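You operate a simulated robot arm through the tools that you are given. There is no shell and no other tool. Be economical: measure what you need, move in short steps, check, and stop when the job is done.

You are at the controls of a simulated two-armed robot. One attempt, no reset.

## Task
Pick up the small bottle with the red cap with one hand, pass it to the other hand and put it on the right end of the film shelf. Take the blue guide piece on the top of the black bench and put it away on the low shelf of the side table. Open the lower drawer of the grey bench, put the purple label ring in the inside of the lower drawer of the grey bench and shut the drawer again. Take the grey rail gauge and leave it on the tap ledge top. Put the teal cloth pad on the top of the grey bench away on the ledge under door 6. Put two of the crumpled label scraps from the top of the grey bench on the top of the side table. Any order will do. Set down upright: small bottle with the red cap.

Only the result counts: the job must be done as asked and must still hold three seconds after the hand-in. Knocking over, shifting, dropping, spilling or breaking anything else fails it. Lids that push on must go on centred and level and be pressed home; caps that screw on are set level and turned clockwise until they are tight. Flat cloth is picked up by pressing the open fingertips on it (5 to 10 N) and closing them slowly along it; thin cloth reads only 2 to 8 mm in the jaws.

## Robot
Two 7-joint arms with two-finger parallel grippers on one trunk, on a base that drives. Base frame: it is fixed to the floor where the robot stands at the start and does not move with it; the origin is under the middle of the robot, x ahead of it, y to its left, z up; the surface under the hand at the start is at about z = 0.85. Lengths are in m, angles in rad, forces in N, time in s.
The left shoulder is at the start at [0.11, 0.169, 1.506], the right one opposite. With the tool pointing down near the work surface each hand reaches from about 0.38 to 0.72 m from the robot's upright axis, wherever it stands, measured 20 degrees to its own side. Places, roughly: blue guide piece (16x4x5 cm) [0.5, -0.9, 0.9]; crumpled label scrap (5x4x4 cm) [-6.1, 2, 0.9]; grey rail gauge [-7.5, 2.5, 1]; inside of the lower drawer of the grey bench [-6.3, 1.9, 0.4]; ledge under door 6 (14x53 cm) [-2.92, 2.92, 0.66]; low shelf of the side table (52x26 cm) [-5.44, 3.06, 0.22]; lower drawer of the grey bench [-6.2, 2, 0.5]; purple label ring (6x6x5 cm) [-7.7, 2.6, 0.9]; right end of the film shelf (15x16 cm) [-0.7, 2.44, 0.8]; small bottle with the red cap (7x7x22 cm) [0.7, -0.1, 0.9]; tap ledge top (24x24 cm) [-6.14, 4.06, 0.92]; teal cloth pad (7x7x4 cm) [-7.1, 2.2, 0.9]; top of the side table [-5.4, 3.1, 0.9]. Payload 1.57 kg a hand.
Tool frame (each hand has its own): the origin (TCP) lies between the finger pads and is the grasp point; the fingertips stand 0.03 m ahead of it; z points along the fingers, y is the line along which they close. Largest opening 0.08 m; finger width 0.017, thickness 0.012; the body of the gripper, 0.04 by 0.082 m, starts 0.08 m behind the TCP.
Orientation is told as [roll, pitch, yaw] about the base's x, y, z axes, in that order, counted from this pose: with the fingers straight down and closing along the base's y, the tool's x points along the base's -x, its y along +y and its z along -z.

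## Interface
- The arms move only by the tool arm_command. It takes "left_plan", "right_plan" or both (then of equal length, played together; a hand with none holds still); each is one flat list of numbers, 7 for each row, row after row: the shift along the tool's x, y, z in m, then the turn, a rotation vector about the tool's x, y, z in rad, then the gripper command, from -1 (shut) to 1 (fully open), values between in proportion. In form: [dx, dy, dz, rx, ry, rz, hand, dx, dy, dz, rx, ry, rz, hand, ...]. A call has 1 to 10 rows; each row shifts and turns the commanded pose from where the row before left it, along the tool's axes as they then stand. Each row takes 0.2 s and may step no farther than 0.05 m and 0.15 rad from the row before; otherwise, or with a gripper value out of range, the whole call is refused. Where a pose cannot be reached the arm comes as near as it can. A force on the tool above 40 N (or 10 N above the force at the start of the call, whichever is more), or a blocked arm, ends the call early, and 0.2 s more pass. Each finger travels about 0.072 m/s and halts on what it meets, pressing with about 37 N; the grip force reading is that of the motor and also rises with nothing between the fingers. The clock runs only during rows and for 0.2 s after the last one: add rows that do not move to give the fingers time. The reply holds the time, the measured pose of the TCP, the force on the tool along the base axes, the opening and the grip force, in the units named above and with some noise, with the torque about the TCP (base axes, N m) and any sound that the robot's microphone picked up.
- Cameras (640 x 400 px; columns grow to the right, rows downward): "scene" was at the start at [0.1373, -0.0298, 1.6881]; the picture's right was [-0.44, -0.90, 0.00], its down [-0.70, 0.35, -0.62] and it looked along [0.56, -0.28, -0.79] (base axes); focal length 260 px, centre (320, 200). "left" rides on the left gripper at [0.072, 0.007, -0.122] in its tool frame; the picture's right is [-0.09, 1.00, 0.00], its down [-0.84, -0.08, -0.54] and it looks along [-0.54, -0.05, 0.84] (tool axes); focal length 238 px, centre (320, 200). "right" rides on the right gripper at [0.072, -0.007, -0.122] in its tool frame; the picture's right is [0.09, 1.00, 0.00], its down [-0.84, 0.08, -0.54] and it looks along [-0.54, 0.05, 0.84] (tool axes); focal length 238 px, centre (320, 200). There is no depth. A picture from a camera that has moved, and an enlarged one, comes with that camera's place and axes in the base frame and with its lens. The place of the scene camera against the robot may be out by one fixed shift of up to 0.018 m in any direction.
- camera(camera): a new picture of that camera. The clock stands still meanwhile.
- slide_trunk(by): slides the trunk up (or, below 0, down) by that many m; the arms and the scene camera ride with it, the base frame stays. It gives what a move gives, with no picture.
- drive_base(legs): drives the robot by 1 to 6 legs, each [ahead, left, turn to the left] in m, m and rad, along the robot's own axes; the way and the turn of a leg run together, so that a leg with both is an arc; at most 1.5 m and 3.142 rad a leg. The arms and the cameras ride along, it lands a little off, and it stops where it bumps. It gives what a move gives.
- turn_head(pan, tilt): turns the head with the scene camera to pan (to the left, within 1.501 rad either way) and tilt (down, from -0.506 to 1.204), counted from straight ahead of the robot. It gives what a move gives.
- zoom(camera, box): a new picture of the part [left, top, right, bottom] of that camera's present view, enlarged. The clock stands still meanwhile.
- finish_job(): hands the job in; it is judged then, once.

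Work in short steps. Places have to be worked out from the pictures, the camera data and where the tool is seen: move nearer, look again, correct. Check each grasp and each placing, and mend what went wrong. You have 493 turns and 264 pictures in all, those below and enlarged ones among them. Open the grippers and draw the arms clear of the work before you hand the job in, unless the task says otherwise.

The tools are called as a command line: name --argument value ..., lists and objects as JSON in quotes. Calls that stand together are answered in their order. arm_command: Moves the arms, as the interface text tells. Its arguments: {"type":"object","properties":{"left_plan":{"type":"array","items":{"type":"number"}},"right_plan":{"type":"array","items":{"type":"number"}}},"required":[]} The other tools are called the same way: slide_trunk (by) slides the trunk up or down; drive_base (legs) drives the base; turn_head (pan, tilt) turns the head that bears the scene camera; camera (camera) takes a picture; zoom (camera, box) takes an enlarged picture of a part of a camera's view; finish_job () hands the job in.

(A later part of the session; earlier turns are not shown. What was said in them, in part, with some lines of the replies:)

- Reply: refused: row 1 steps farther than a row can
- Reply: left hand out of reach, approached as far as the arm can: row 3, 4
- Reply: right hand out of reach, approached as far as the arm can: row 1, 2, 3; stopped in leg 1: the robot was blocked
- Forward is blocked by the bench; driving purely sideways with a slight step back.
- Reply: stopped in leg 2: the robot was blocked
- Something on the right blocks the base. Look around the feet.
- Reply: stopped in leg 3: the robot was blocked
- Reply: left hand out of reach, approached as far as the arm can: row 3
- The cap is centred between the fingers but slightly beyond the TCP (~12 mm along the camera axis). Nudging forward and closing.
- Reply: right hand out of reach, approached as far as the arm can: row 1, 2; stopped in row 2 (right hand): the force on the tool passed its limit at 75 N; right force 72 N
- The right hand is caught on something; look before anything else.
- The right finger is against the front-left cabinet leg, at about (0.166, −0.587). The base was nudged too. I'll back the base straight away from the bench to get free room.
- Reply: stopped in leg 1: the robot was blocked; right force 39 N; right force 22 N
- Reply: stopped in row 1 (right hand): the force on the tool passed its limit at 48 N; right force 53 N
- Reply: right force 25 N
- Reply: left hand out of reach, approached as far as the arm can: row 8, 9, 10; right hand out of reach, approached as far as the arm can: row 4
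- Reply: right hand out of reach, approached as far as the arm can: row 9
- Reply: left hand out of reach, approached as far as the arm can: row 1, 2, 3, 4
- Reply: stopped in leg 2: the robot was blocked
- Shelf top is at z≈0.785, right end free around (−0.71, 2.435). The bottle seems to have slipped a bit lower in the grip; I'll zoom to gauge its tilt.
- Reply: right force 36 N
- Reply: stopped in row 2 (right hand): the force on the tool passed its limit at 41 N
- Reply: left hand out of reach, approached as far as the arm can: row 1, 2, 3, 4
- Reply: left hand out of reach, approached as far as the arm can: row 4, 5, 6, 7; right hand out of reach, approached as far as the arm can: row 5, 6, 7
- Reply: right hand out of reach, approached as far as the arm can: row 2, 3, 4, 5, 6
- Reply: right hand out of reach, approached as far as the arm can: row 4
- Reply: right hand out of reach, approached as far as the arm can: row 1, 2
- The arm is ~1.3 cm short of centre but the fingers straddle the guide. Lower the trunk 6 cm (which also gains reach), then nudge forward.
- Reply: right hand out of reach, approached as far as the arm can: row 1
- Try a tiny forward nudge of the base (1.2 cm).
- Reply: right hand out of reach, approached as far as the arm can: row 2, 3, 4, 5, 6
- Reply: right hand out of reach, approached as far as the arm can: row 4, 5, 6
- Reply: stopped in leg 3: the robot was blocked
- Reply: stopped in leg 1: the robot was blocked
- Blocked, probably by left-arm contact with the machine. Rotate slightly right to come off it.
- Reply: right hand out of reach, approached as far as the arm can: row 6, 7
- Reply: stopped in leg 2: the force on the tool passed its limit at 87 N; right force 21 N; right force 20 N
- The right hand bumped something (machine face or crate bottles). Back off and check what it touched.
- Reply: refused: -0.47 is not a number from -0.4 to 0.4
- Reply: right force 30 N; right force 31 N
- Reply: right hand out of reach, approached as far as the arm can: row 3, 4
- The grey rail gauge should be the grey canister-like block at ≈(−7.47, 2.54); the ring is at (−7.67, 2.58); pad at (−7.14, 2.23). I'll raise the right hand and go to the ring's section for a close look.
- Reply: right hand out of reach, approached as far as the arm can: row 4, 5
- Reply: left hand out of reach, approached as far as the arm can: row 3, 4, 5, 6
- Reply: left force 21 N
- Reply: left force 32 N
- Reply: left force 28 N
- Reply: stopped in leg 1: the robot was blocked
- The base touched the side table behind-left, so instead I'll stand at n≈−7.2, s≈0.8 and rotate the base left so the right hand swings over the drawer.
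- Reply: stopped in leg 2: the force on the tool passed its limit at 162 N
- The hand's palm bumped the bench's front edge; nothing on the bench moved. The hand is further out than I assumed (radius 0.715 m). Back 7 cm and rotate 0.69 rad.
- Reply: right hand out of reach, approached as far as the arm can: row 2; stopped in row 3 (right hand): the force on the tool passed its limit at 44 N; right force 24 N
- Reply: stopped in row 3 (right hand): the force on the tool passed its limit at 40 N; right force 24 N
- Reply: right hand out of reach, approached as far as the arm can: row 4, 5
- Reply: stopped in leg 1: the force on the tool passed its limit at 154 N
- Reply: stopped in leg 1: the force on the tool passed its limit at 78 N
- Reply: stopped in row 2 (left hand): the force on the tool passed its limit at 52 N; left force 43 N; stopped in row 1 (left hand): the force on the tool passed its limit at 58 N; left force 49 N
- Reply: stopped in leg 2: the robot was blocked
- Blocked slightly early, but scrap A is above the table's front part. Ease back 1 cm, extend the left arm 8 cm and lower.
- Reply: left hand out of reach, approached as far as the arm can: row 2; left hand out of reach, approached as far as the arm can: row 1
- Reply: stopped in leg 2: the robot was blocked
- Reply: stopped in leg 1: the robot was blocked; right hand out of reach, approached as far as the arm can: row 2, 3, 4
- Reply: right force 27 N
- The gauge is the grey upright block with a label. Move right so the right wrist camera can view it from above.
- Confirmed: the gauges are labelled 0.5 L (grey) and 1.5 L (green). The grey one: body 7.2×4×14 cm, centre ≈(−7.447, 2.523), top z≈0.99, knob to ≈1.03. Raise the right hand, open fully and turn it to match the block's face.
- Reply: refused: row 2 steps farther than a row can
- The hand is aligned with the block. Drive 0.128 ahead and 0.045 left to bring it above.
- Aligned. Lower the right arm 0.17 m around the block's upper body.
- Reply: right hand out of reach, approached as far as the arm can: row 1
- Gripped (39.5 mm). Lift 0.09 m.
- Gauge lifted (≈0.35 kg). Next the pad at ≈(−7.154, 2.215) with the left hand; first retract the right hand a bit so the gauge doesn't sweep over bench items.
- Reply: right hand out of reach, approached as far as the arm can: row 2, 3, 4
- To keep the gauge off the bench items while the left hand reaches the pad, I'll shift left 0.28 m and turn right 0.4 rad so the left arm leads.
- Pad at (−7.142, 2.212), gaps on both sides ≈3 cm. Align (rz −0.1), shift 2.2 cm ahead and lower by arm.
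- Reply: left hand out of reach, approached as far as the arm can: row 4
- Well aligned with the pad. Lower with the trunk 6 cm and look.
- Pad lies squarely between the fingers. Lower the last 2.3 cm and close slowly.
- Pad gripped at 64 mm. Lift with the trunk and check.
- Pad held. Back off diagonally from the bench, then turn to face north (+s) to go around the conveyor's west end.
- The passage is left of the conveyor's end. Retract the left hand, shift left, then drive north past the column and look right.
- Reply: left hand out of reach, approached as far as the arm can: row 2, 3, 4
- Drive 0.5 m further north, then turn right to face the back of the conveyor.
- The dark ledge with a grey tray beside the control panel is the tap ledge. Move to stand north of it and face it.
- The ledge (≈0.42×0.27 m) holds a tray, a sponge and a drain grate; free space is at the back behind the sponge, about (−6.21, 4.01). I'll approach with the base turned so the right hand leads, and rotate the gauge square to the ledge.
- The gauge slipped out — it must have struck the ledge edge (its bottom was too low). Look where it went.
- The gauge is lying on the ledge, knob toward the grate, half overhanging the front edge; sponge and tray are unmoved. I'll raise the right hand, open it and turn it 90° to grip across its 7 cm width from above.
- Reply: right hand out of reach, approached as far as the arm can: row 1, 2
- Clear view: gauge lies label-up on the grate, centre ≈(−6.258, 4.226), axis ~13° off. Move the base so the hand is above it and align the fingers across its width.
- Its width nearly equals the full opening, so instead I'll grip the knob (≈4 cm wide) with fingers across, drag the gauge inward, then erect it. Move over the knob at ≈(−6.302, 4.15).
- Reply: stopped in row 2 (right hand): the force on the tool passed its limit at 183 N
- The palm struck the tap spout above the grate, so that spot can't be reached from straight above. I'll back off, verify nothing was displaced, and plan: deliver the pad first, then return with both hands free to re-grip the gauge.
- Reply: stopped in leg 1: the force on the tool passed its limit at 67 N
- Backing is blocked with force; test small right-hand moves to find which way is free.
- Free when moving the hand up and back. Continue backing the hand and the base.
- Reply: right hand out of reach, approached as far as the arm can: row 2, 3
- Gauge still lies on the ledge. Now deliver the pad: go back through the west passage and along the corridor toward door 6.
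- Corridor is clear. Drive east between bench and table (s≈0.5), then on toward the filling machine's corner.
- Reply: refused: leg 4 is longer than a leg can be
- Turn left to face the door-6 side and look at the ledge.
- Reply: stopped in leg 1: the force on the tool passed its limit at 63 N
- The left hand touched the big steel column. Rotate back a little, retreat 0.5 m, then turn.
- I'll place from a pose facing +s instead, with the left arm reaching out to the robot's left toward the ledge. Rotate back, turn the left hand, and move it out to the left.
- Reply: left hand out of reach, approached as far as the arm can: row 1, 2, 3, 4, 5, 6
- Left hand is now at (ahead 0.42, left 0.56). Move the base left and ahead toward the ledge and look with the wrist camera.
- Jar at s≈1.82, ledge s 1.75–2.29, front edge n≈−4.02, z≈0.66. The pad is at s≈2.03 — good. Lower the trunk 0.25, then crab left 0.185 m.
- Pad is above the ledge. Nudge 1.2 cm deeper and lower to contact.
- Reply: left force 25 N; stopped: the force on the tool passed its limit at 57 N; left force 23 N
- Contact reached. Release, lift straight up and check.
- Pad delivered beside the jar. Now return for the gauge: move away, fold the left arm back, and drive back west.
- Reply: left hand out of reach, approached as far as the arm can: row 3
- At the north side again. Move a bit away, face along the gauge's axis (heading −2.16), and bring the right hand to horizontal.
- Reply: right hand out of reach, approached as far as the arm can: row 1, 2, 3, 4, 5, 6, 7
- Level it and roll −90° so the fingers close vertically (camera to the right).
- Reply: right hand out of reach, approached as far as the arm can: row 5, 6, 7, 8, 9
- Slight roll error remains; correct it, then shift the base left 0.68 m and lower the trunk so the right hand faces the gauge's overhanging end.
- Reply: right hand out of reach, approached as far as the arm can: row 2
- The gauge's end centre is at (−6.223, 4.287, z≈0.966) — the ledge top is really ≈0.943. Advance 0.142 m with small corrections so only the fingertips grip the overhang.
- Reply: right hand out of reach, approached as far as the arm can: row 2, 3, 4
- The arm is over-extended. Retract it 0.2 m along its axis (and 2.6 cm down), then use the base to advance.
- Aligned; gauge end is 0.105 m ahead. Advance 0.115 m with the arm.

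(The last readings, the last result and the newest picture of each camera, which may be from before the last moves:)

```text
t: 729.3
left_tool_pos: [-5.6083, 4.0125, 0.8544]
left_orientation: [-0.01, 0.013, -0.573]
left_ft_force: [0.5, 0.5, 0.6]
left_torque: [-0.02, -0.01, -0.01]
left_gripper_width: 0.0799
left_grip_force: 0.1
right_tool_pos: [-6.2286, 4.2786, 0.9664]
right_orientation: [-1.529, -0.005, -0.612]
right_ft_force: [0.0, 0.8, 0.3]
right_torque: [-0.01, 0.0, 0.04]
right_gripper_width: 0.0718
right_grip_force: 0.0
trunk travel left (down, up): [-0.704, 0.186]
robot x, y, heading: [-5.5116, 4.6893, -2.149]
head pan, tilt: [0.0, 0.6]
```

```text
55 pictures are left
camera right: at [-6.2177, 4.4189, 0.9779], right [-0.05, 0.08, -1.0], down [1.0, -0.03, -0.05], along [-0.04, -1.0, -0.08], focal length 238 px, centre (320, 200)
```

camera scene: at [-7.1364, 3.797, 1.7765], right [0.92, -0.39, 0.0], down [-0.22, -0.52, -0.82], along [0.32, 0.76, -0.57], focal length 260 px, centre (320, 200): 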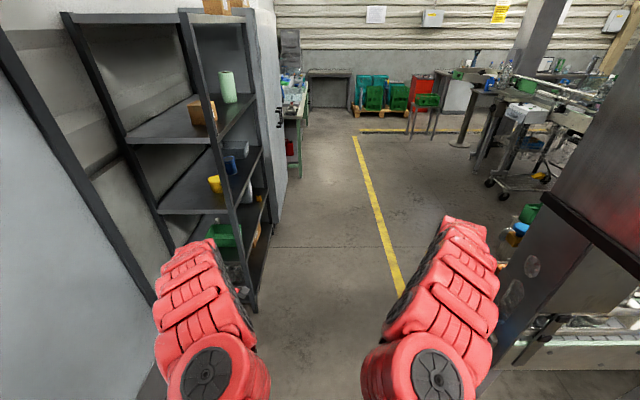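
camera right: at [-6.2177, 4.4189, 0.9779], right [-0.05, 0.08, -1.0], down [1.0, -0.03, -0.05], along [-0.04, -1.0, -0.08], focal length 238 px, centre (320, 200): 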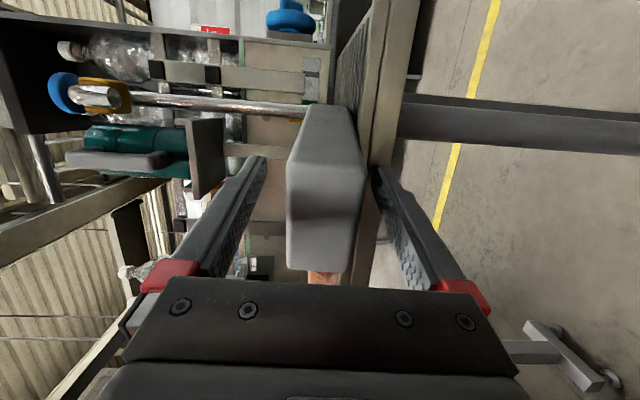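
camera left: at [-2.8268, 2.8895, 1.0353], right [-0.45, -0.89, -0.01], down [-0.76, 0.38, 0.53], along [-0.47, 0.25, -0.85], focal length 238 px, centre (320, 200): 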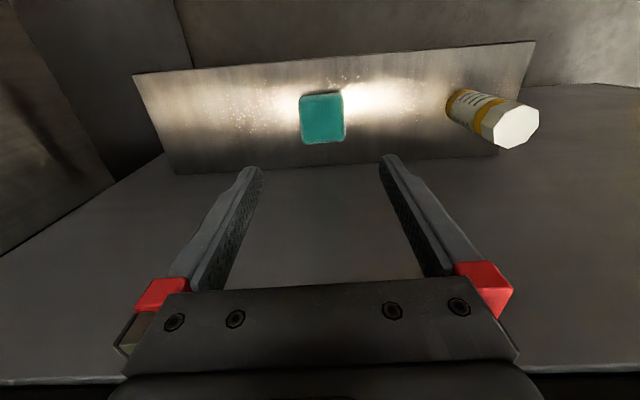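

Gauge end sits between the fingers. Close and check the grip.

arm_command --right_plan '[0, 0, 0, 0, 0, 0, 0.4, 0, 0, 0, 0, 0, 0, 0.1, 0, 0, 0, 0, 0, 0, -0.5, 0, 0, 0, 0, 0, 0, -1, 0, 0, 0, 0, 0, 0, -1]'

```text
t: 730.5
left_tool_pos: [-5.6074, 4.0137, 0.8534]
left_orientation: [-0.009, 0.014, -0.574]
left_ft_force: [0.0, 0.6, 0.3]
left_torque: [0.01, -0.03, -0.01]
left_gripper_width: 0.08
left_grip_force: 0.0
right_tool_pos: [-6.2287, 4.2776, 0.9653]
right_orientation: [-1.527, -0.005, -0.61]
right_ft_force: [0.7, 0.1, -2.2]
right_torque: [0.14, -0.07, -0.02]
right_gripper_width: 0.0395
right_grip_force: 37.1
trunk travel left (down, up): [-0.704, 0.186]
robot x, y, heading: [-5.5138, 4.6867, -2.145]
head pan, tilt: [0.0, 0.6]
```

Gripped (39.5 mm). Lift 3 cm with the trunk and back away 0.35 m.

slide_trunk --by 0.03

drive_base --legs '[[-0.35, 0, 0]]'

camera --camera "right"

```text
t: 731.2
left_tool_pos: [-5.6092, 4.0117, 0.8836]
left_orientation: [-0.008, 0.014, -0.571]
left_ft_force: [0.0, 0.1, -0.4]
left_torque: [-0.02, 0.04, -0.03]
left_gripper_width: 0.08
left_grip_force: 0.0
right_tool_pos: [-6.2285, 4.2778, 0.9948]
right_orientation: [-1.528, -0.007, -0.613]
right_ft_force: [0.3, -0.3, -2.9]
right_torque: [0.11, -0.07, 0.0]
right_gripper_width: 0.0397
right_grip_force: 36.9
trunk travel left (down, up): [-0.734, 0.156]
robot x, y, heading: [-5.508, 4.6875, -2.15]
head pan, tilt: [0.0, 0.6]
```

```text
t: 733.5
left_tool_pos: [-5.4141, 4.3066, 0.8844]
left_orientation: [-0.009, 0.014, -0.567]
left_ft_force: [-0.4, -0.3, -0.1]
left_torque: [0.0, 0.02, 0.01]
left_gripper_width: 0.0801
left_grip_force: 0.1
right_tool_pos: [-6.0365, 4.5682, 0.9955]
right_orientation: [-1.528, -0.004, -0.602]
right_ft_force: [0.7, -0.5, -2.3]
right_torque: [0.12, -0.06, 0.03]
right_gripper_width: 0.0397
right_grip_force: 37.0
trunk travel left (down, up): [-0.734, 0.156]
robot x, y, heading: [-5.3218, 4.9814, -2.139]
head pan, tilt: [0.0, 0.6]
```

```text
54 pictures are left
camera right: at [-6.0266, 4.7085, 1.0072], right [-0.05, 0.08, -1.0], down [1.0, -0.03, -0.05], along [-0.03, -1.0, -0.08], focal length 238 px, centre (320, 200)
```

right: 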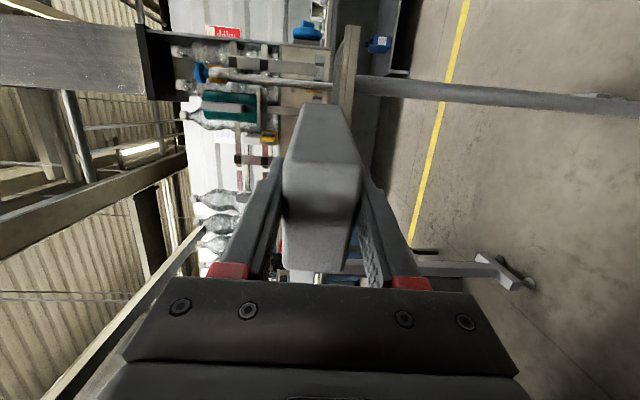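

Gauge is firmly held by its end. Bring the right hand to the middle in front of the robot, and turn the left hand (first yaw, then roll) to point to the robot's right with vertical closing.

arm_command --right_plan '[-0.035, 0, -0.0225, 0, 0, 0, -1, -0.035, 0, -0.0225, 0, 0, 0, -1, -0.035, 0, -0.0225, 0, 0, 0, -1, -0.035, 0, -0.0225, 0, 0, 0, -1, -0.035, 0, -0.0225, 0, 0, 0, -1, -0.035, 0, -0.0225, 0, 0, 0, -1, -0.035, 0, -0.0225, 0, 0, 0, -1, -0.035, 0, -0.0225, 0, 0, 0, -1]' --left_plan '[0, 0, 0, 0, 0, -0.15, 1, 0, 0, 0, 0, 0, -0.15, 1, 0, 0, 0, 0, 0, -0.15, 1, 0, 0, 0, 0, 0, -0.15, 1, 0, 0, 0, 0, 0, -0.15, 1, 0, 0, 0, 0, 0, -0.15, 1, 0, 0, 0, 0, 0, -0.15, 1, 0, 0, 0, 0, 0, -0.15, 1]'

arm_command --left_plan '[0, 0, 0, 0, 0, -0.15, 1, 0, 0, 0, 0, 0, -0.15, 1, 0, 0, 0, 0, 0, -0.07, 1, 0, 0, 0, -0.15, 0, 0, 1, 0, 0, 0, -0.15, 0, 0, 1, 0, 0, 0, -0.15, 0, 0, 1, 0, 0, 0, -0.15, 0, 0, 1]'

```text
t: 735.3
left_tool_pos: [-5.4126, 4.3067, 0.8833]
left_orientation: [0.01, 0.014, 0.636]
left_ft_force: [0.4, 0.2, -0.6]
left_torque: [0.04, 0.0, 0.0]
left_gripper_width: 0.0799
left_grip_force: 0.1
right_tool_pos: [-5.7015, 4.5589, 1.0059]
right_orientation: [-1.526, -0.005, -0.606]
right_ft_force: [-0.4, 0.4, -2.6]
right_torque: [0.11, -0.02, -0.01]
right_gripper_width: 0.0397
right_grip_force: 36.4
trunk travel left (down, up): [-0.734, 0.156]
robot x, y, heading: [-5.32, 4.982, -2.135]
head pan, tilt: [0.0, 0.6]
```

```text
t: 736.9
left_tool_pos: [-5.4144, 4.3061, 0.8838]
left_orientation: [0.618, 0.011, 1.003]
left_ft_force: [0.1, -0.2, -0.5]
left_torque: [0.02, -0.01, -0.02]
left_gripper_width: 0.0799
left_grip_force: 0.0
right_tool_pos: [-5.702, 4.5585, 1.0053]
right_orientation: [-1.525, -0.003, -0.604]
right_ft_force: [-0.3, -0.4, -2.8]
right_torque: [0.15, -0.08, 0.02]
right_gripper_width: 0.0397
right_grip_force: 37.0
trunk travel left (down, up): [-0.734, 0.156]
robot x, y, heading: [-5.3262, 4.982, -2.138]
head pan, tilt: [0.0, 0.6]
```

arm_command --left_plan '[0, 0, 0, -0.15, 0, 0, 1, 0, 0, 0, -0.15, 0, 0, 1, 0, 0, 0, -0.15, 0, 0, 1, 0, 0, 0, -0.15, 0, 0, 1, 0, 0, 0, -0.15, 0, 0, 1, 0, 0, 0, -0.15, 0, 0, 1, 0, 0, 0, -0.06, 0, 0, 1, 0, 0, 0, 0, 0, 0, 1]'

camera --camera "left"

```text
t: 738.7
left_tool_pos: [-5.435, 4.3675, 1.03]
left_orientation: [1.423, 0.011, 1.004]
left_ft_force: [-0.5, -0.6, 0.5]
left_torque: [-0.02, -0.03, 0.02]
left_gripper_width: 0.08
left_grip_force: 0.1
left hand out of reach, approached as far as the arm can: row 1, 2, 3, 4, 5, 6, 7
right_tool_pos: [-5.7038, 4.5588, 1.0056]
right_orientation: [-1.529, -0.004, -0.603]
right_ft_force: [-0.1, 0.2, -3.3]
right_torque: [0.12, -0.04, -0.02]
right_gripper_width: 0.0398
right_grip_force: 37.0
trunk travel left (down, up): [-0.734, 0.156]
robot x, y, heading: [-5.3218, 4.9815, -2.144]
head pan, tilt: [0.0, 0.6]
```

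```text
53 pictures are left
camera left: at [-5.3726, 4.2426, 1.0559], right [-0.07, 0.16, 0.98], down [0.91, 0.41, 0.0], along [-0.41, 0.9, -0.18], focal length 238 px, centre (320, 200)
```

left: 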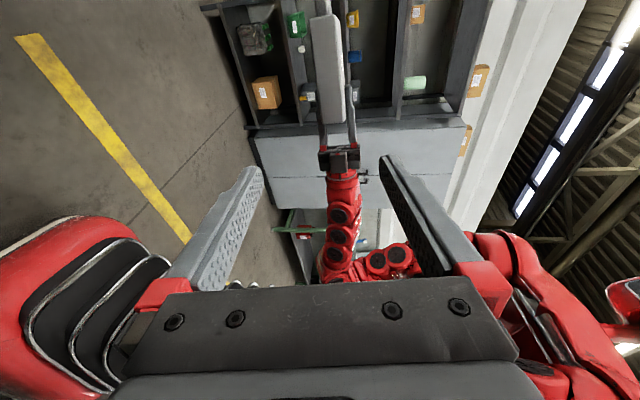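

The left camera sees the gauge's side edge in line. Level the left hand, shift 5 cm forward and 2.4 cm down, and advance to ~0.11 m short of the grip.

arm_command --left_plan '[0.0, 0, 0, -0.145, 0, 0, 1, 0.025, -0.012, 0.03, 0, 0, 0, 1, 0.025, -0.012, 0.035, 0, 0, 0, 1, 0, 0, 0.04, 0, 0, 0, 1, 0, 0, 0.04, 0, 0, 0, 1, 0, 0, 0.04, 0, 0, 0, 1, 0, 0, 0, 0, 0, 0, 1]'

camera --camera "left"

```text
t: 740.3
left_tool_pos: [-5.6275, 4.4403, 1.0465]
left_orientation: [1.569, 0.009, 1.004]
left_ft_force: [-0.2, 0.5, -0.3]
left_torque: [-0.01, -0.01, 0.02]
left_gripper_width: 0.0799
left_grip_force: 0.1
left hand out of reach, approached as far as the arm can: row 1
right_tool_pos: [-5.7032, 4.559, 1.0048]
right_orientation: [-1.529, -0.004, -0.606]
right_ft_force: [0.0, -0.1, -3.1]
right_torque: [0.13, -0.06, -0.01]
right_gripper_width: 0.0399
right_grip_force: 37.1
trunk travel left (down, up): [-0.734, 0.156]
robot x, y, heading: [-5.3205, 4.9814, -2.136]
head pan, tilt: [0.0, 0.6]
```

```text
52 pictures are left
camera left: at [-5.5613, 4.3129, 1.0548], right [0.05, 0.09, 0.99], down [0.91, 0.41, -0.08], along [-0.42, 0.91, -0.06], focal length 238 px, centre (320, 200)
```

left: 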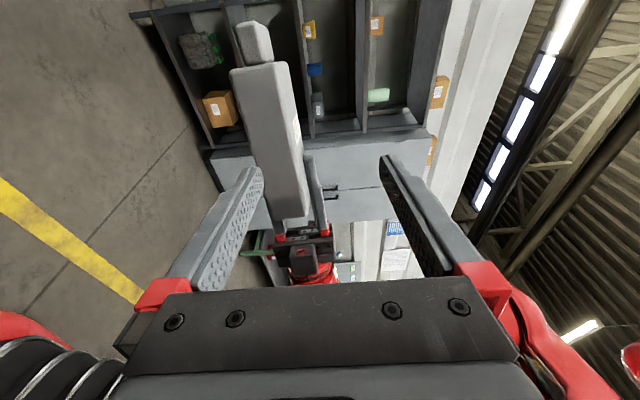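

The left hand ended 4 cm too high and the gauge droops ~0.1 rad forward. Lower 5 cm, roll −0.1 to match, then check.

arm_command --left_plan '[0.002, -0.025, 0, 0, 0, -0.05, 1, 0, -0.025, 0, 0, 0, -0.05, 1, 0, 0, 0.02, 0, 0, 0, 1, 0, 0, 0, 0, 0, 0, 1]'

camera --camera "left"

```text
t: 741.3
left_tool_pos: [-5.6444, 4.4492, 0.9961]
left_orientation: [1.57, -0.09, 1.005]
left_ft_force: [0.2, 0.4, -0.2]
left_torque: [-0.04, 0.01, -0.01]
left_gripper_width: 0.0799
left_grip_force: 0.1
right_tool_pos: [-5.7027, 4.559, 1.0051]
right_orientation: [-1.526, -0.005, -0.604]
right_ft_force: [0.6, 0.3, -2.2]
right_torque: [0.15, -0.06, -0.01]
right_gripper_width: 0.0397
right_grip_force: 37.0
trunk travel left (down, up): [-0.734, 0.156]
robot x, y, heading: [-5.3225, 4.9784, -2.137]
head pan, tilt: [0.0, 0.6]
```

```text
51 pictures are left
camera left: at [-5.5793, 4.323, 0.9972], right [0.0, 0.0, 1.0], down [0.91, 0.42, 0.0], along [-0.42, 0.91, 0.0], focal length 238 px, centre (320, 200)
```

left: 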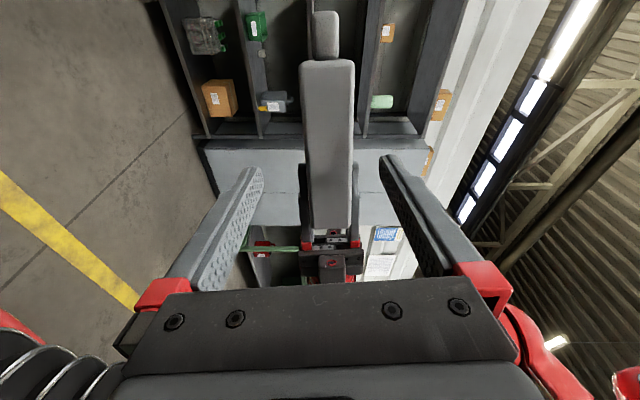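

Perfect alignment. Advance 9.6 cm (5 mm up) and close the left hand.

arm_command --left_plan '[0.003, 0.005, 0.032, 0, 0, 0, 1, 0.002, 0, 0.032, 0, 0, 0, 1, 0, 0, 0.03, 0, 0, 0, 1, 0, 0, 0, 0, 0, 0, 1]'

camera --camera "left"

```text
t: 742.3
left_tool_pos: [-5.7279, 4.4971, 1.0007]
left_orientation: [1.568, -0.09, 1.005]
left_ft_force: [0.3, -0.6, 0.4]
left_torque: [-0.02, -0.01, 0.0]
left_gripper_width: 0.0801
left_grip_force: 0.1
right_tool_pos: [-5.703, 4.5596, 1.0047]
right_orientation: [-1.528, -0.006, -0.603]
right_ft_force: [0.4, -0.8, -2.0]
right_torque: [0.15, -0.08, 0.01]
right_gripper_width: 0.0399
right_grip_force: 37.1
trunk travel left (down, up): [-0.734, 0.156]
robot x, y, heading: [-5.3186, 4.9793, -2.145]
head pan, tilt: [0.0, 0.6]
```

```text
50 pictures are left
camera left: at [-5.6627, 4.3692, 1.0021], right [0.0, 0.0, 1.0], down [0.91, 0.42, 0.0], along [-0.42, 0.91, 0.0], focal length 238 px, centre (320, 200)
```

left: 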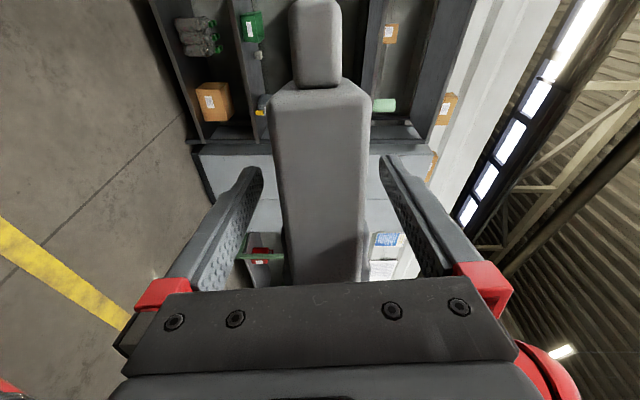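

Fingers straddle the gauge well (≈4.5 cm deep). Close the left hand, then release the right.

arm_command --left_plan '[0, 0, 0, 0, 0, 0, 0.5, 0, 0, 0, 0, 0, 0, 0.15, 0, 0, 0, 0, 0, 0, -0.3, 0, 0, 0, 0, 0, 0, -1, 0, 0, 0, 0, 0, 0, -1]'

arm_command --right_plan '[0, 0, 0, 0, 0, 0, -0.3, 0, 0, 0, 0, 0, 0, 0.3, 0, 0, 0, 0, 0, 0, 0.9, 0, 0, 0, 0, 0, 0, 1]'

```text
t: 743.5
left_tool_pos: [-5.7289, 4.4961, 1.0015]
left_orientation: [1.569, -0.09, 1.003]
left_ft_force: [1.3, 1.5, 8.8]
left_torque: [-0.37, -0.09, -0.15]
left_gripper_width: 0.0407
left_grip_force: 36.9
right_tool_pos: [-5.7023, 4.5587, 1.0048]
right_orientation: [-1.524, -0.005, -0.603]
right_ft_force: [-1.9, -1.0, -11.5]
right_torque: [1.02, -0.2, 0.05]
right_gripper_width: 0.04
right_grip_force: 37.2
trunk travel left (down, up): [-0.734, 0.156]
robot x, y, heading: [-5.3195, 4.9825, -2.138]
head pan, tilt: [0.0, 0.6]
```

```text
t: 744.5
left_tool_pos: [-5.7295, 4.4968, 1.0015]
left_orientation: [1.568, -0.091, 1.004]
left_ft_force: [-0.4, -0.3, 0.0]
left_torque: [-0.07, 0.02, 0.02]
left_gripper_width: 0.0397
left_grip_force: 37.0
right_tool_pos: [-5.7024, 4.5578, 1.0064]
right_orientation: [-1.53, -0.005, -0.602]
right_ft_force: [0.2, 0.5, 1.1]
right_torque: [0.0, 0.0, -0.03]
right_gripper_width: 0.08
right_grip_force: 0.1
trunk travel left (down, up): [-0.734, 0.156]
robot x, y, heading: [-5.3242, 4.9803, -2.137]
head pan, tilt: [0.0, 0.6]
```

Withdraw the right hand straight back, then to the right.

arm_command --right_plan '[0, 0, -0.02, 0, 0, 0, 1, 0, 0, -0.025, 0, 0, 0, 1, 0, 0, -0.025, 0, 0, 0, 1, 0.04, 0, 0, 0, 0, 0, 1, 0.045, 0, 0, 0, 0, 0, 1, 0.045, 0, 0, 0, 0, 0, 1, 0.045, 0, 0, 0, 0, 0, 1, 0.045, 0, 0, 0, 0, 0, 1]'

camera --camera "left"

```text
t: 746.3
left_tool_pos: [-5.7291, 4.4959, 1.001]
left_orientation: [1.568, -0.089, 1.004]
left_ft_force: [-0.9, -0.2, -0.1]
left_torque: [-0.04, 0.01, 0.01]
left_gripper_width: 0.0398
left_grip_force: 37.7
right_tool_pos: [-5.8448, 4.7404, 1.0074]
right_orientation: [-1.524, -0.007, -0.603]
right_ft_force: [-0.1, 0.7, -0.5]
right_torque: [-0.01, -0.02, -0.03]
right_gripper_width: 0.0802
right_grip_force: 0.1
trunk travel left (down, up): [-0.734, 0.156]
robot x, y, heading: [-5.3207, 4.9797, -2.142]
head pan, tilt: [0.0, 0.6]
```

```text
49 pictures are left
camera left: at [-5.6635, 4.3697, 1.002], right [0.0, 0.0, 1.0], down [0.91, 0.42, 0.0], along [-0.42, 0.91, 0.0], focal length 238 px, centre (320, 200)
```

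left: 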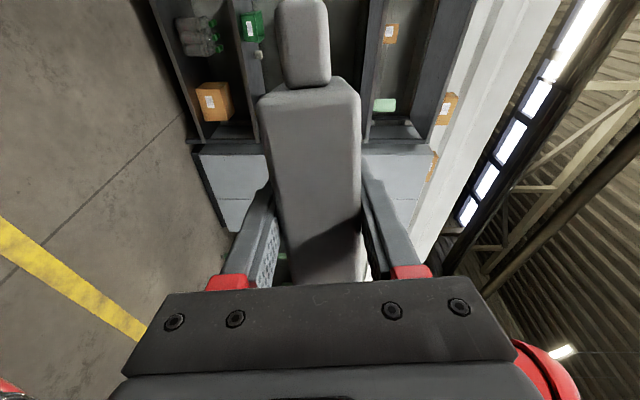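

The left hand alone holds the gauge. Roll it +1.61 rad about its pointing axis so the knob turns up.

arm_command --left_plan '[0, 0, 0, 0, 0, 0.15, -1, 0, 0, 0, 0, 0, 0.15, -1, 0, 0, 0, 0, 0, 0.15, -1, 0, 0, 0, 0, 0, 0.15, -1, 0, 0, 0, 0, 0, 0.15, -1, 0, 0, 0, 0, 0, 0.15, -1, 0, 0, 0, 0, 0, 0.15, -1, 0, 0, 0, 0, 0, 0.15, -1, 0, 0, 0, 0, 0, 0.15, -1, 0, 0, 0, 0, 0, 0.15, -1]'

arm_command --left_plan '[0, 0, 0, 0, 0, 0.11, -1, 0, 0, 0, 0, 0, 0, -1]'

camera --camera "scene"

```text
t: 748.5
left_tool_pos: [-5.7274, 4.4953, 1.0]
left_orientation: [1.552, 1.41, 0.987]
left_ft_force: [-0.4, 0.2, -0.4]
left_torque: [-0.01, -0.03, 0.02]
left_gripper_width: 0.0395
left_grip_force: 36.6
right_tool_pos: [-5.8454, 4.7403, 1.0081]
right_orientation: [-1.528, -0.006, -0.604]
right_ft_force: [0.5, 1.1, -0.3]
right_torque: [-0.01, 0.02, 0.02]
right_gripper_width: 0.0799
right_grip_force: 0.1
trunk travel left (down, up): [-0.734, 0.156]
robot x, y, heading: [-5.3234, 4.981, -2.142]
head pan, tilt: [0.0, 0.6]
```

```text
t: 749.1
left_tool_pos: [-5.7267, 4.495, 1.0006]
left_orientation: [1.509, 1.52, 0.943]
left_ft_force: [-0.4, -0.2, 0.2]
left_torque: [0.0, 0.03, 0.02]
left_gripper_width: 0.0398
left_grip_force: 37.5
right_tool_pos: [-5.844, 4.7404, 1.008]
right_orientation: [-1.527, -0.005, -0.603]
right_ft_force: [0.4, 0.2, -0.7]
right_torque: [0.01, 0.02, 0.0]
right_gripper_width: 0.08
right_grip_force: 0.1
trunk travel left (down, up): [-0.734, 0.156]
robot x, y, heading: [-5.3217, 4.9855, -2.136]
head pan, tilt: [0.0, 0.6]
```

```text
48 pictures are left
camera scene: at [-5.4232, 4.8427, 1.6266], right [-0.84, 0.54, 0.0], down [0.3, 0.48, -0.82], along [-0.44, -0.69, -0.57], focal length 260 px, centre (320, 200)
```

scene: 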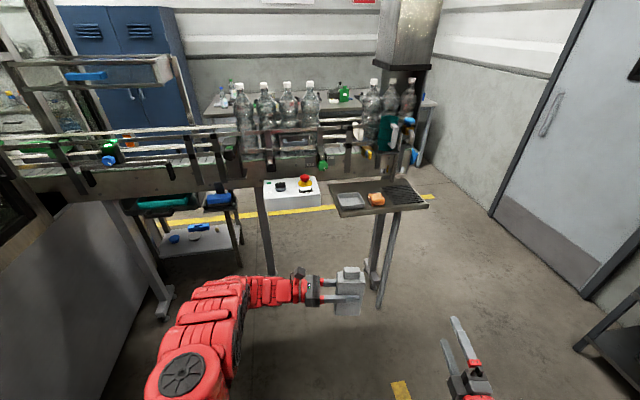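

The gauge stands upright in the left hand. Now yaw the left hand 90° so it points ahead (camera on top).

arm_command --left_plan '[0, 0, 0, 0.15, 0, 0, -1, 0, 0, 0, 0.15, 0, 0, -1, 0, 0, 0, 0.15, 0, 0, -1, 0, 0, 0, 0.15, 0, 0, -1, 0, 0, 0, 0.15, 0, 0, -1, 0, 0, 0, 0.15, 0, 0, -1, 0, 0, 0, 0.15, 0, 0, -1, 0, 0, 0, 0.15, 0, 0, -1, 0, 0, 0, 0.15, 0, 0, -1, 0, 0, 0, 0.15, 0, 0, -1]'

camera --camera "left"

```text
t: 751.3
left_tool_pos: [-5.7724, 4.4445, 0.9443]
left_orientation: [0.354, 1.521, 0.937]
left_ft_force: [-0.4, 0.4, 0.3]
left_torque: [0.0, 0.0, 0.01]
left_gripper_width: 0.0398
left_grip_force: 37.6
left hand out of reach, approached as far as the arm can: row 3, 4, 5, 6, 7, 9, 10
right_tool_pos: [-5.8437, 4.7401, 1.009]
right_orientation: [-1.529, -0.007, -0.602]
right_ft_force: [-0.5, 0.3, -0.7]
right_torque: [-0.02, -0.02, -0.02]
right_gripper_width: 0.0802
right_grip_force: 0.2
trunk travel left (down, up): [-0.734, 0.156]
robot x, y, heading: [-5.3211, 4.9836, -2.142]
head pan, tilt: [0.0, 0.6]
```

```text
47 pictures are left
camera left: at [-5.6744, 4.5131, 1.0225], right [-0.55, 0.83, -0.07], down [0.52, 0.27, -0.81], along [-0.66, -0.48, -0.58], focal length 238 px, centre (320, 200)
```

left: 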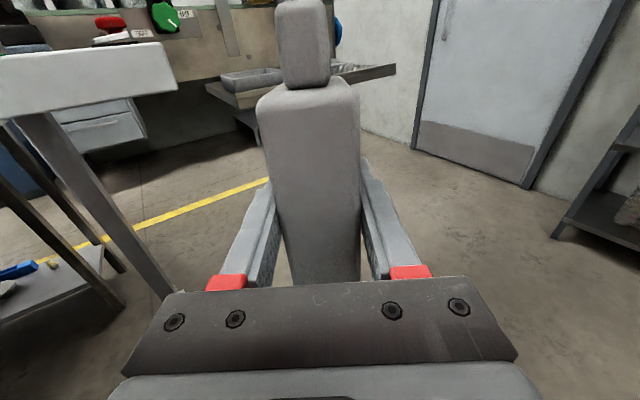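

The hand points ahead-right with the camera on top; the gauge is upright. Raise the trunk 0.12, rotate the base so the hand points at the ledge, and crab right toward it.

slide_trunk --by 0.13

drive_base --legs '[[0, 0, 0.63], [-0.05, -0.727, 0]]'

camera --camera "left"

camera --camera "scene"

```text
t: 752.9
left_tool_pos: [-5.7716, 4.4429, 1.0735]
left_orientation: [0.364, 1.518, 0.947]
left_ft_force: [-0.1, 0.8, -1.8]
left_torque: [0.0, 0.03, -0.02]
left_gripper_width: 0.0397
left_grip_force: 37.0
right_tool_pos: [-5.8448, 4.7401, 1.1379]
right_orientation: [-1.529, -0.005, -0.603]
right_ft_force: [-1.0, -0.5, 0.7]
right_torque: [0.0, -0.03, 0.02]
right_gripper_width: 0.0802
right_grip_force: 0.1
trunk travel left (down, up): [-0.864, 0.026]
robot x, y, heading: [-5.3201, 4.9834, -2.141]
head pan, tilt: [0.0, 0.6]
```

```text
t: 758.6
left_tool_pos: [-6.102, 4.2876, 1.0742]
left_orientation: [0.369, 1.519, 1.582]
left_ft_force: [-0.4, 0.8, -3.6]
left_torque: [-0.04, 0.01, 0.01]
left_gripper_width: 0.0396
left_grip_force: 36.5
right_tool_pos: [-6.337, 4.4845, 1.1378]
right_orientation: [-1.527, -0.003, 0.026]
right_ft_force: [-0.1, 0.8, 0.2]
right_torque: [0.02, 0.01, -0.02]
right_gripper_width: 0.08
right_grip_force: 0.2
trunk travel left (down, up): [-0.864, 0.026]
robot x, y, heading: [-6.0549, 4.9862, -1.509]
head pan, tilt: [0.0, 0.6]
```

```text
46 pictures are left
camera left: at [-6.0644, 4.4, 1.1524], right [-0.93, 0.35, -0.07], down [0.26, 0.52, -0.81], along [-0.25, -0.78, -0.58], focal length 238 px, centre (320, 200)
```

left: 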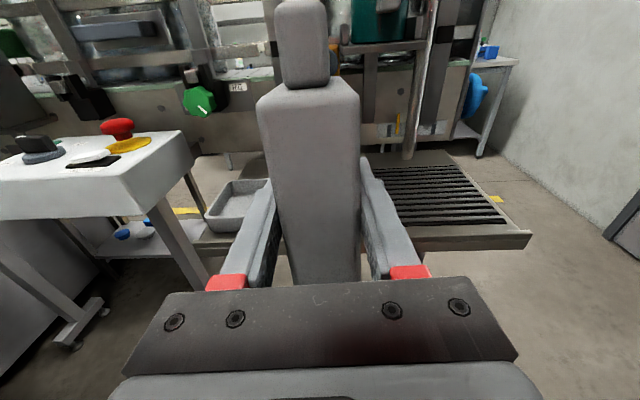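

```text
45 pictures are left
camera scene: at [-6.056, 4.8223, 1.7566], right [-1.0, -0.06, 0.0], down [-0.04, 0.56, -0.82], along [0.05, -0.82, -0.57], focal length 260 px, centre (320, 200)
```

scene: 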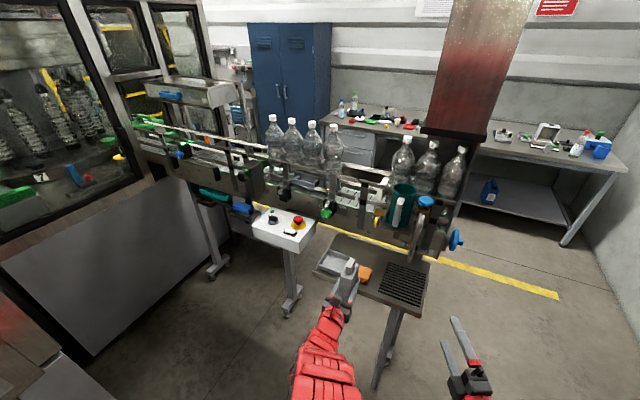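

Everything is in view: tray left, grate right, the spot behind tray/sponge ahead. First move the right hand further right, clear of the spout, then advance partway.

arm_command --right_plan '[0.045, 0, -0.01, 0, 0, 0, 1, 0.045, 0, -0.01, 0, 0, 0, 1, 0.045, 0, -0.01, 0, 0, 0, 1, 0.045, 0, 0, 0, 0, 0, 1, 0.045, 0, 0, 0, 0, 0, 1]' --left_plan '[0, 0, 0, 0, -0.03, 0, -1, 0, 0, 0, 0, -0.03, 0, -1, 0, 0, 0, 0, 0, 0, -1, 0, 0, 0, 0, 0, 0, -1, 0, 0, 0, 0, 0, 0, -1]'

drive_base --legs '[[0.17, -0.06, 0]]'

camera --camera "left"

```text
t: 759.8
left_tool_pos: [-6.1051, 4.281, 1.0669]
left_orientation: [0.163, 1.46, 1.376]
left_ft_force: [-0.4, 0.4, -2.5]
left_torque: [0.0, -0.01, -0.01]
left_gripper_width: 0.0398
left_grip_force: 36.8
left hand out of reach, approached as far as the arm can: row 1, 2
right_tool_pos: [-6.5651, 4.5105, 1.1361]
right_orientation: [-1.526, -0.006, 0.022]
right_ft_force: [-0.6, -0.2, 0.1]
right_torque: [0.02, -0.01, 0.01]
right_gripper_width: 0.08
right_grip_force: 0.0
trunk travel left (down, up): [-0.864, 0.026]
robot x, y, heading: [-6.0549, 4.9862, -1.513]
head pan, tilt: [0.0, 0.6]
```

```text
t: 761.3
left_tool_pos: [-6.1563, 4.1116, 1.0686]
left_orientation: [0.175, 1.463, 1.384]
left_ft_force: [-0.9, -0.6, -3.0]
left_torque: [-0.02, -0.01, 0.0]
left_gripper_width: 0.0395
left_grip_force: 36.6
right_tool_pos: [-6.6119, 4.3414, 1.137]
right_orientation: [-1.529, -0.005, 0.025]
right_ft_force: [0.0, -0.4, 0.0]
right_torque: [0.02, -0.01, -0.01]
right_gripper_width: 0.0803
right_grip_force: 0.0
trunk travel left (down, up): [-0.864, 0.026]
robot x, y, heading: [-6.1053, 4.8139, -1.509]
head pan, tilt: [0.0, 0.6]
```

```text
44 pictures are left
camera left: at [-6.119, 4.2201, 1.1539], right [-0.93, 0.36, -0.07], down [0.28, 0.57, -0.78], along [-0.24, -0.74, -0.63], focal length 238 px, centre (320, 200)
```

left: 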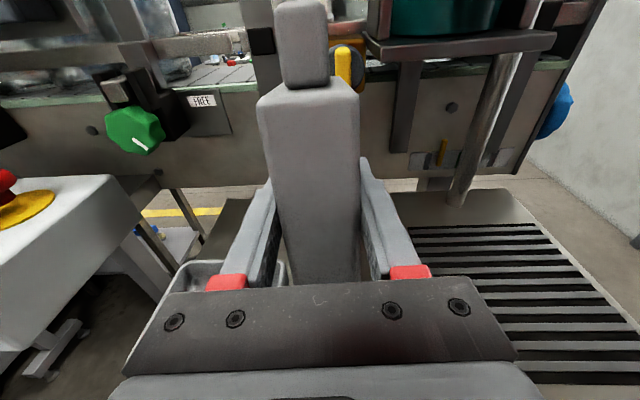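

Clear so far (cup bracket and valve are right of the gauge). Advance the final 0.115 m, keeping slightly left.

drive_base --legs '[[0.115, -0.012, 0]]'

camera --camera "left"

zoom --camera "scene" --box '[260, 160, 460, 320]'

```text
t: 762.5
left_tool_pos: [-6.1608, 3.9964, 1.0686]
left_orientation: [0.17, 1.462, 1.379]
left_ft_force: [0.1, 0.2, -2.8]
left_torque: [0.03, -0.02, -0.01]
left_gripper_width: 0.0397
left_grip_force: 36.9
right_tool_pos: [-6.6188, 4.2243, 1.1367]
right_orientation: [-1.529, -0.004, 0.023]
right_ft_force: [0.3, 0.0, 0.3]
right_torque: [0.02, 0.02, -0.01]
right_gripper_width: 0.0799
right_grip_force: 0.1
trunk travel left (down, up): [-0.864, 0.026]
robot x, y, heading: [-6.1111, 4.6995, -1.515]
head pan, tilt: [0.0, 0.6]
```

```text
43 pictures are left
camera left: at [-6.1244, 4.1031, 1.1535], right [-0.93, 0.36, -0.07], down [0.28, 0.57, -0.78], along [-0.24, -0.74, -0.63], focal length 238 px, centre (320, 200)
```

left: 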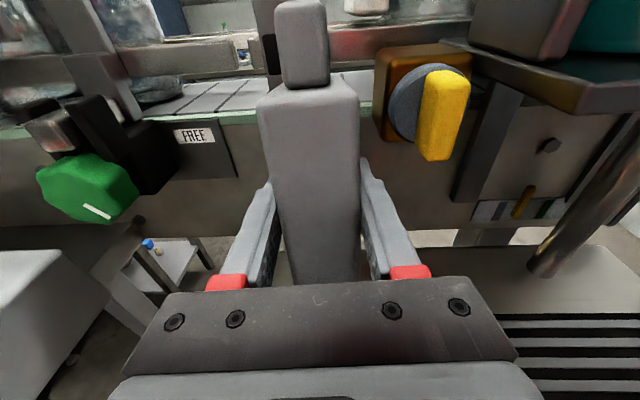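

```text
2.50 times, centred on (360, 240) of scene
camera zoom: at [-6.1116, 4.536, 1.7567], right [-1.0, -0.06, 0.0], down [-0.03, 0.56, -0.83], along [0.05, -0.82, -0.56], focal length 649 px, centre (220, 100)
```

zoom: 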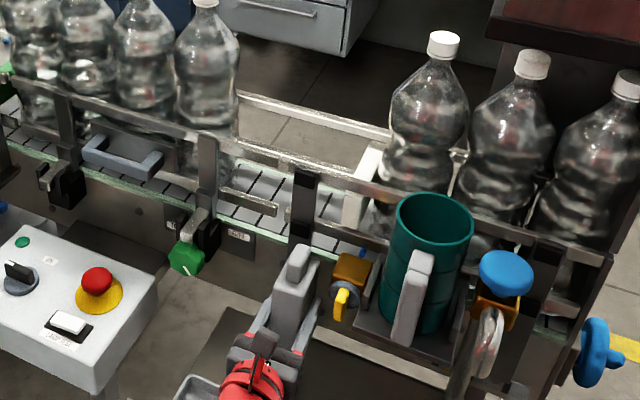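

Position s=1.883, n=−7.528 is as planned. Lower with the trunk.

slide_trunk --by -0.035

slide_trunk --by -0.01

camera --camera "left"

```text
t: 763.3
left_tool_pos: [-6.1611, 3.9941, 1.0334]
left_orientation: [0.171, 1.461, 1.385]
left_ft_force: [-0.1, 0.6, -1.9]
left_torque: [0.03, -0.01, 0.0]
left_gripper_width: 0.0399
left_grip_force: 37.1
right_tool_pos: [-6.6196, 4.2228, 1.1019]
right_orientation: [-1.527, -0.005, 0.023]
right_ft_force: [0.4, -0.1, 0.1]
right_torque: [-0.04, 0.0, 0.0]
right_gripper_width: 0.0801
right_grip_force: 0.1
trunk travel left (down, up): [-0.829, 0.061]
robot x, y, heading: [-6.111, 4.6966, -1.508]
head pan, tilt: [0.0, 0.6]
```

```text
t: 763.9
left_tool_pos: [-6.1593, 3.9946, 1.0228]
left_orientation: [0.171, 1.461, 1.381]
left_ft_force: [-0.6, -0.2, -3.3]
left_torque: [0.03, 0.03, -0.01]
left_gripper_width: 0.0396
left_grip_force: 37.1
right_tool_pos: [-6.6182, 4.2233, 1.0927]
right_orientation: [-1.53, -0.006, 0.025]
right_ft_force: [0.1, -0.6, 1.0]
right_torque: [0.02, -0.02, 0.0]
right_gripper_width: 0.0799
right_grip_force: 0.0
trunk travel left (down, up): [-0.819, 0.071]
robot x, y, heading: [-6.1086, 4.7018, -1.509]
head pan, tilt: [0.0, 0.6]
```

```text
41 pictures are left
camera left: at [-6.1243, 4.1028, 1.1081], right [-0.93, 0.36, -0.07], down [0.28, 0.57, -0.78], along [-0.24, -0.74, -0.63], focal length 238 px, centre (320, 200)
```

left: 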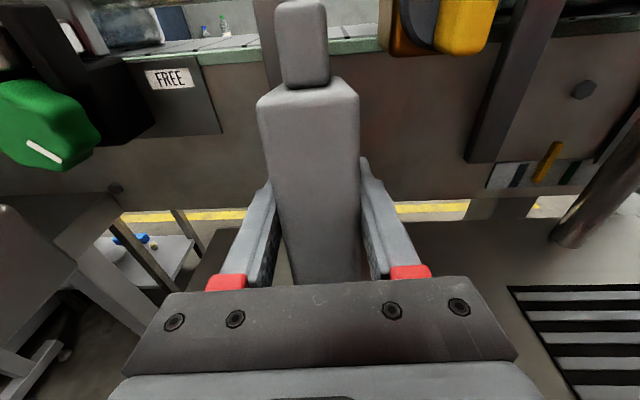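

slide_trunk --by -0.006

slide_trunk --by -0.006

```text
t: 764.4
left_tool_pos: [-6.1606, 3.9954, 1.0221]
left_orientation: [0.179, 1.472, 1.391]
left_ft_force: [0.3, -1.7, 23.0]
left_torque: [-1.05, -0.25, 0.0]
left_gripper_width: 0.0396
left_grip_force: 36.9
right_tool_pos: [-6.6179, 4.2262, 1.0879]
right_orientation: [-1.53, -0.005, 0.023]
right_ft_force: [-0.4, 0.0, -0.1]
right_torque: [-0.02, -0.01, 0.01]
right_gripper_width: 0.0799
right_grip_force: 0.1
trunk travel left (down, up): [-0.813, 0.077]
robot x, y, heading: [-6.1127, 4.6992, -1.506]
head pan, tilt: [0.0, 0.6]
```

```text
t: 765.0
left_tool_pos: [-6.1604, 3.998, 1.0145]
left_orientation: [0.17, 1.465, 1.381]
left_ft_force: [1.9, 7.3, 26.2]
left_torque: [-0.44, -0.32, 0.09]
left_gripper_width: 0.0393
left_grip_force: 37.1
right_tool_pos: [-6.6172, 4.227, 1.0814]
right_orientation: [-1.532, -0.006, 0.022]
right_ft_force: [0.0, -0.1, -0.2]
right_torque: [-0.01, -0.02, 0.03]
right_gripper_width: 0.0801
right_grip_force: 0.0
trunk travel left (down, up): [-0.807, 0.083]
robot x, y, heading: [-6.1099, 4.6982, -1.509]
head pan, tilt: [0.0, 0.6]
```

Base contact under the gauge (it flattened as I lowered). Release with a partial opening and check.

arm_command --left_plan '[0, 0, 0, 0, 0, 0, -0.3, 0, 0, 0, 0, 0, 0, 0.1, 0, 0, 0, 0, 0, 0, 0.35, 0, 0, 0, 0, 0, 0, 0.5, 0, 0, 0, 0, 0, 0, 0.5]'

camera --camera "left"

```text
t: 766.2
left_tool_pos: [-6.1595, 3.994, 1.0113]
left_orientation: [0.169, 1.463, 1.382]
left_ft_force: [0.0, 0.3, -0.3]
left_torque: [0.0, 0.0, 0.0]
left_gripper_width: 0.0601
left_grip_force: 0.0
right_tool_pos: [-6.6191, 4.2242, 1.081]
right_orientation: [-1.529, -0.005, 0.024]
right_ft_force: [0.3, -0.3, -0.5]
right_torque: [-0.02, 0.0, 0.0]
right_gripper_width: 0.08
right_grip_force: 0.0
trunk travel left (down, up): [-0.807, 0.083]
robot x, y, heading: [-6.11, 4.7016, -1.507]
head pan, tilt: [0.0, 0.6]
```

```text
40 pictures are left
camera left: at [-6.1243, 4.1031, 1.0964], right [-0.93, 0.36, -0.07], down [0.28, 0.57, -0.78], along [-0.24, -0.74, -0.63], focal length 238 px, centre (320, 200)
```

left: 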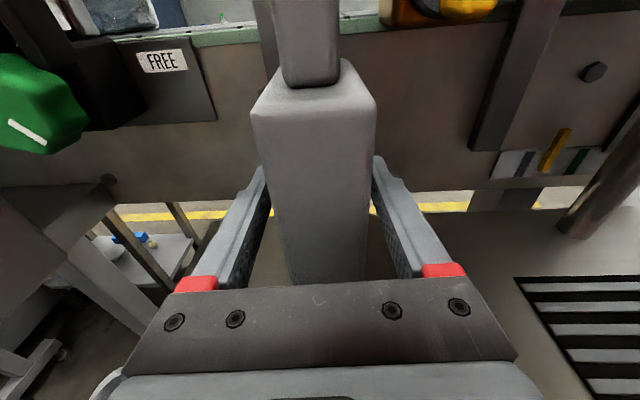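

It stands free and upright. Open wider and withdraw straight back.

arm_command --left_plan '[0, 0, 0, 0, 0, 0, 0.85, 0, 0, -0.02, 0, 0, 0, 0.85, 0, 0, -0.025, 0, 0, 0, 0.85, 0, 0, -0.03, 0, 0, 0, 0.85, 0, 0, -0.03, 0, 0, 0, 0.85]'

camera --camera "left"

```text
t: 767.4
left_tool_pos: [-6.1581, 4.0147, 0.994]
left_orientation: [0.166, 1.463, 1.376]
left_ft_force: [-0.1, -0.3, -0.4]
left_torque: [0.01, 0.02, 0.02]
left_gripper_width: 0.0736
left_grip_force: 0.1
left hand out of reach, approached as far as the arm can: row 2, 3, 4, 5
right_tool_pos: [-6.6183, 4.2246, 1.0804]
right_orientation: [-1.529, -0.005, 0.024]
right_ft_force: [-0.2, 0.3, 0.1]
right_torque: [-0.02, 0.0, 0.01]
right_gripper_width: 0.0799
right_grip_force: 0.0
trunk travel left (down, up): [-0.807, 0.083]
robot x, y, heading: [-6.11, 4.6992, -1.508]
head pan, tilt: [0.0, 0.6]
```

```text
39 pictures are left
camera left: at [-6.1223, 4.1219, 1.0781], right [-0.93, 0.36, -0.07], down [0.28, 0.57, -0.78], along [-0.24, -0.74, -0.63], focal length 238 px, centre (320, 200)
```

left: 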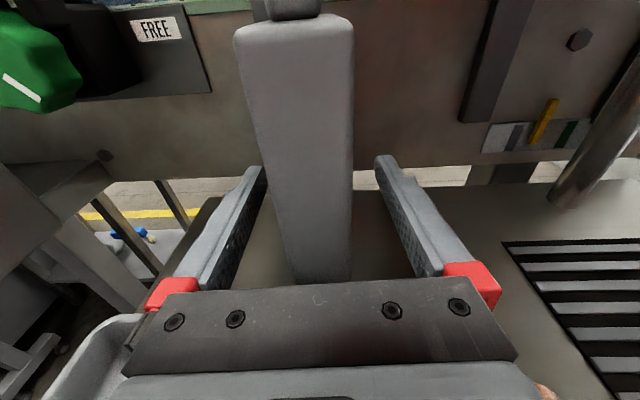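

The arm is at its limit, so raise the trunk 2 cm and retreat with the base along the tool axis.

slide_trunk --by 0.02

drive_base --legs '[[-0.182, 0.082, 0]]'

camera --camera "left"

```text
t: 768.0
left_tool_pos: [-6.1589, 4.013, 1.0136]
left_orientation: [0.166, 1.463, 1.375]
left_ft_force: [-0.7, 0.6, 0.4]
left_torque: [-0.01, -0.01, 0.02]
left_gripper_width: 0.0738
left_grip_force: 0.1
right_tool_pos: [-6.6184, 4.2236, 1.0996]
right_orientation: [-1.528, -0.006, 0.025]
right_ft_force: [0.0, -0.8, 0.2]
right_torque: [0.0, -0.04, -0.01]
right_gripper_width: 0.0799
right_grip_force: 0.1
trunk travel left (down, up): [-0.827, 0.063]
robot x, y, heading: [-6.1125, 4.6979, -1.513]
head pan, tilt: [0.0, 0.6]
```

```text
t: 769.6
left_tool_pos: [-6.0888, 4.198, 1.0127]
left_orientation: [0.164, 1.463, 1.374]
left_ft_force: [-0.1, 1.3, -0.3]
left_torque: [0.01, -0.01, 0.0]
left_gripper_width: 0.0741
left_grip_force: 0.0
right_tool_pos: [-6.5492, 4.4093, 1.0994]
right_orientation: [-1.527, -0.004, 0.022]
right_ft_force: [-0.7, -0.2, 0.1]
right_torque: [0.01, -0.01, 0.0]
right_gripper_width: 0.0797
right_grip_force: 0.1
trunk travel left (down, up): [-0.827, 0.063]
robot x, y, heading: [-6.0404, 4.8838, -1.508]
head pan, tilt: [0.0, 0.6]
```

```text
38 pictures are left
camera left: at [-6.0529, 4.3061, 1.0978], right [-0.93, 0.36, -0.07], down [0.28, 0.57, -0.78], along [-0.24, -0.74, -0.63], focal length 238 px, centre (320, 200)
```

left: 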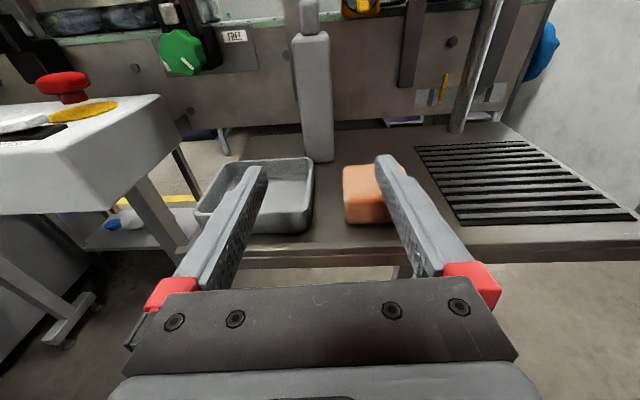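

The gauge stands upright on the tap ledge; tray and sponge are undisturbed. Back clear and take a final overall check.

drive_base --legs '[[-0.35, 0.0, 0]]'

camera --camera "scene"

zoom --camera "scene" --box '[200, 100, 460, 300]'

```text
t: 771.9
left_tool_pos: [-6.1133, 4.5529, 1.0137]
left_orientation: [0.168, 1.463, 1.369]
left_ft_force: [-0.2, 0.2, 0.0]
left_torque: [0.0, 0.05, -0.01]
left_gripper_width: 0.0739
left_grip_force: 0.1
right_tool_pos: [-6.5716, 4.767, 1.1009]
right_orientation: [-1.526, -0.005, 0.014]
right_ft_force: [0.9, 0.0, -0.5]
right_torque: [0.01, -0.02, 0.02]
right_gripper_width: 0.08
right_grip_force: 0.0
trunk travel left (down, up): [-0.827, 0.063]
robot x, y, heading: [-6.0607, 5.2345, -1.516]
head pan, tilt: [0.0, 0.6]
```

```text
37 pictures are left
camera scene: at [-6.0621, 5.0737, 1.7195], right [-1.0, -0.05, 0.0], down [-0.03, 0.56, -0.82], along [0.04, -0.82, -0.57], focal length 260 px, centre (320, 200)
```

scene: 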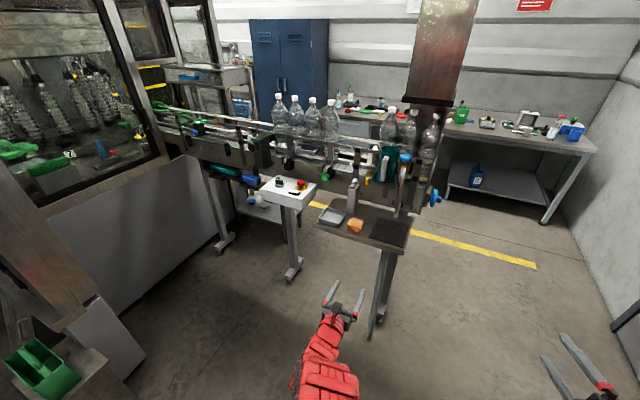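

```text
2.00 times, centred on (330, 200) of scene
camera zoom: at [-6.0621, 5.0737, 1.7195], right [-1.0, -0.05, 0.0], down [-0.03, 0.56, -0.82], along [0.04, -0.82, -0.57], focal length 520 px, centre (300, 200)
```

zoom: 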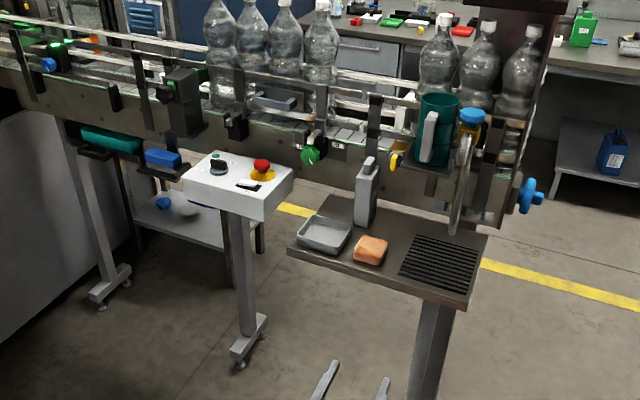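

All six parts are in place, both grippers are open and the arms are clear. Handing in.

finish_job

```text
The job is handed in.
```

All six parts of the job are placed as asked and handed in, but several knocks along the way were only checked on camera:

- **Bottle:** it stands upright on the right end of the film shelf, passed from the left hand to the right.
- **Blue guide piece:** it lies on the low shelf of the side table.
- **Purple label ring:** it is inside the grey bench's lower drawer, and the drawer is pushed shut to its stop.
- **Grey rail gauge:** I took the grey block marked "0.5 L" for the rail gauge. It struck the tap ledge while I carried it and fell over onto it. I picked it up again and stood it upright on the tap ledge.
- **Teal cloth pad:** it sits on the ledge under door 6.
- **Crumpled label scraps:** two of them are on the side table top.

While working I bumped the bottle crate by the filling machine, the grey bench's front edge, the tap spout, the legs under the cabinet on the black bench and the steel column by door 6. The base also came up against something beside the side table. From the camera, the crate, the bench items and the things on and around the tap ledge looked undisturbed. I did not re-check the column, the cabinet legs or the side table itself.
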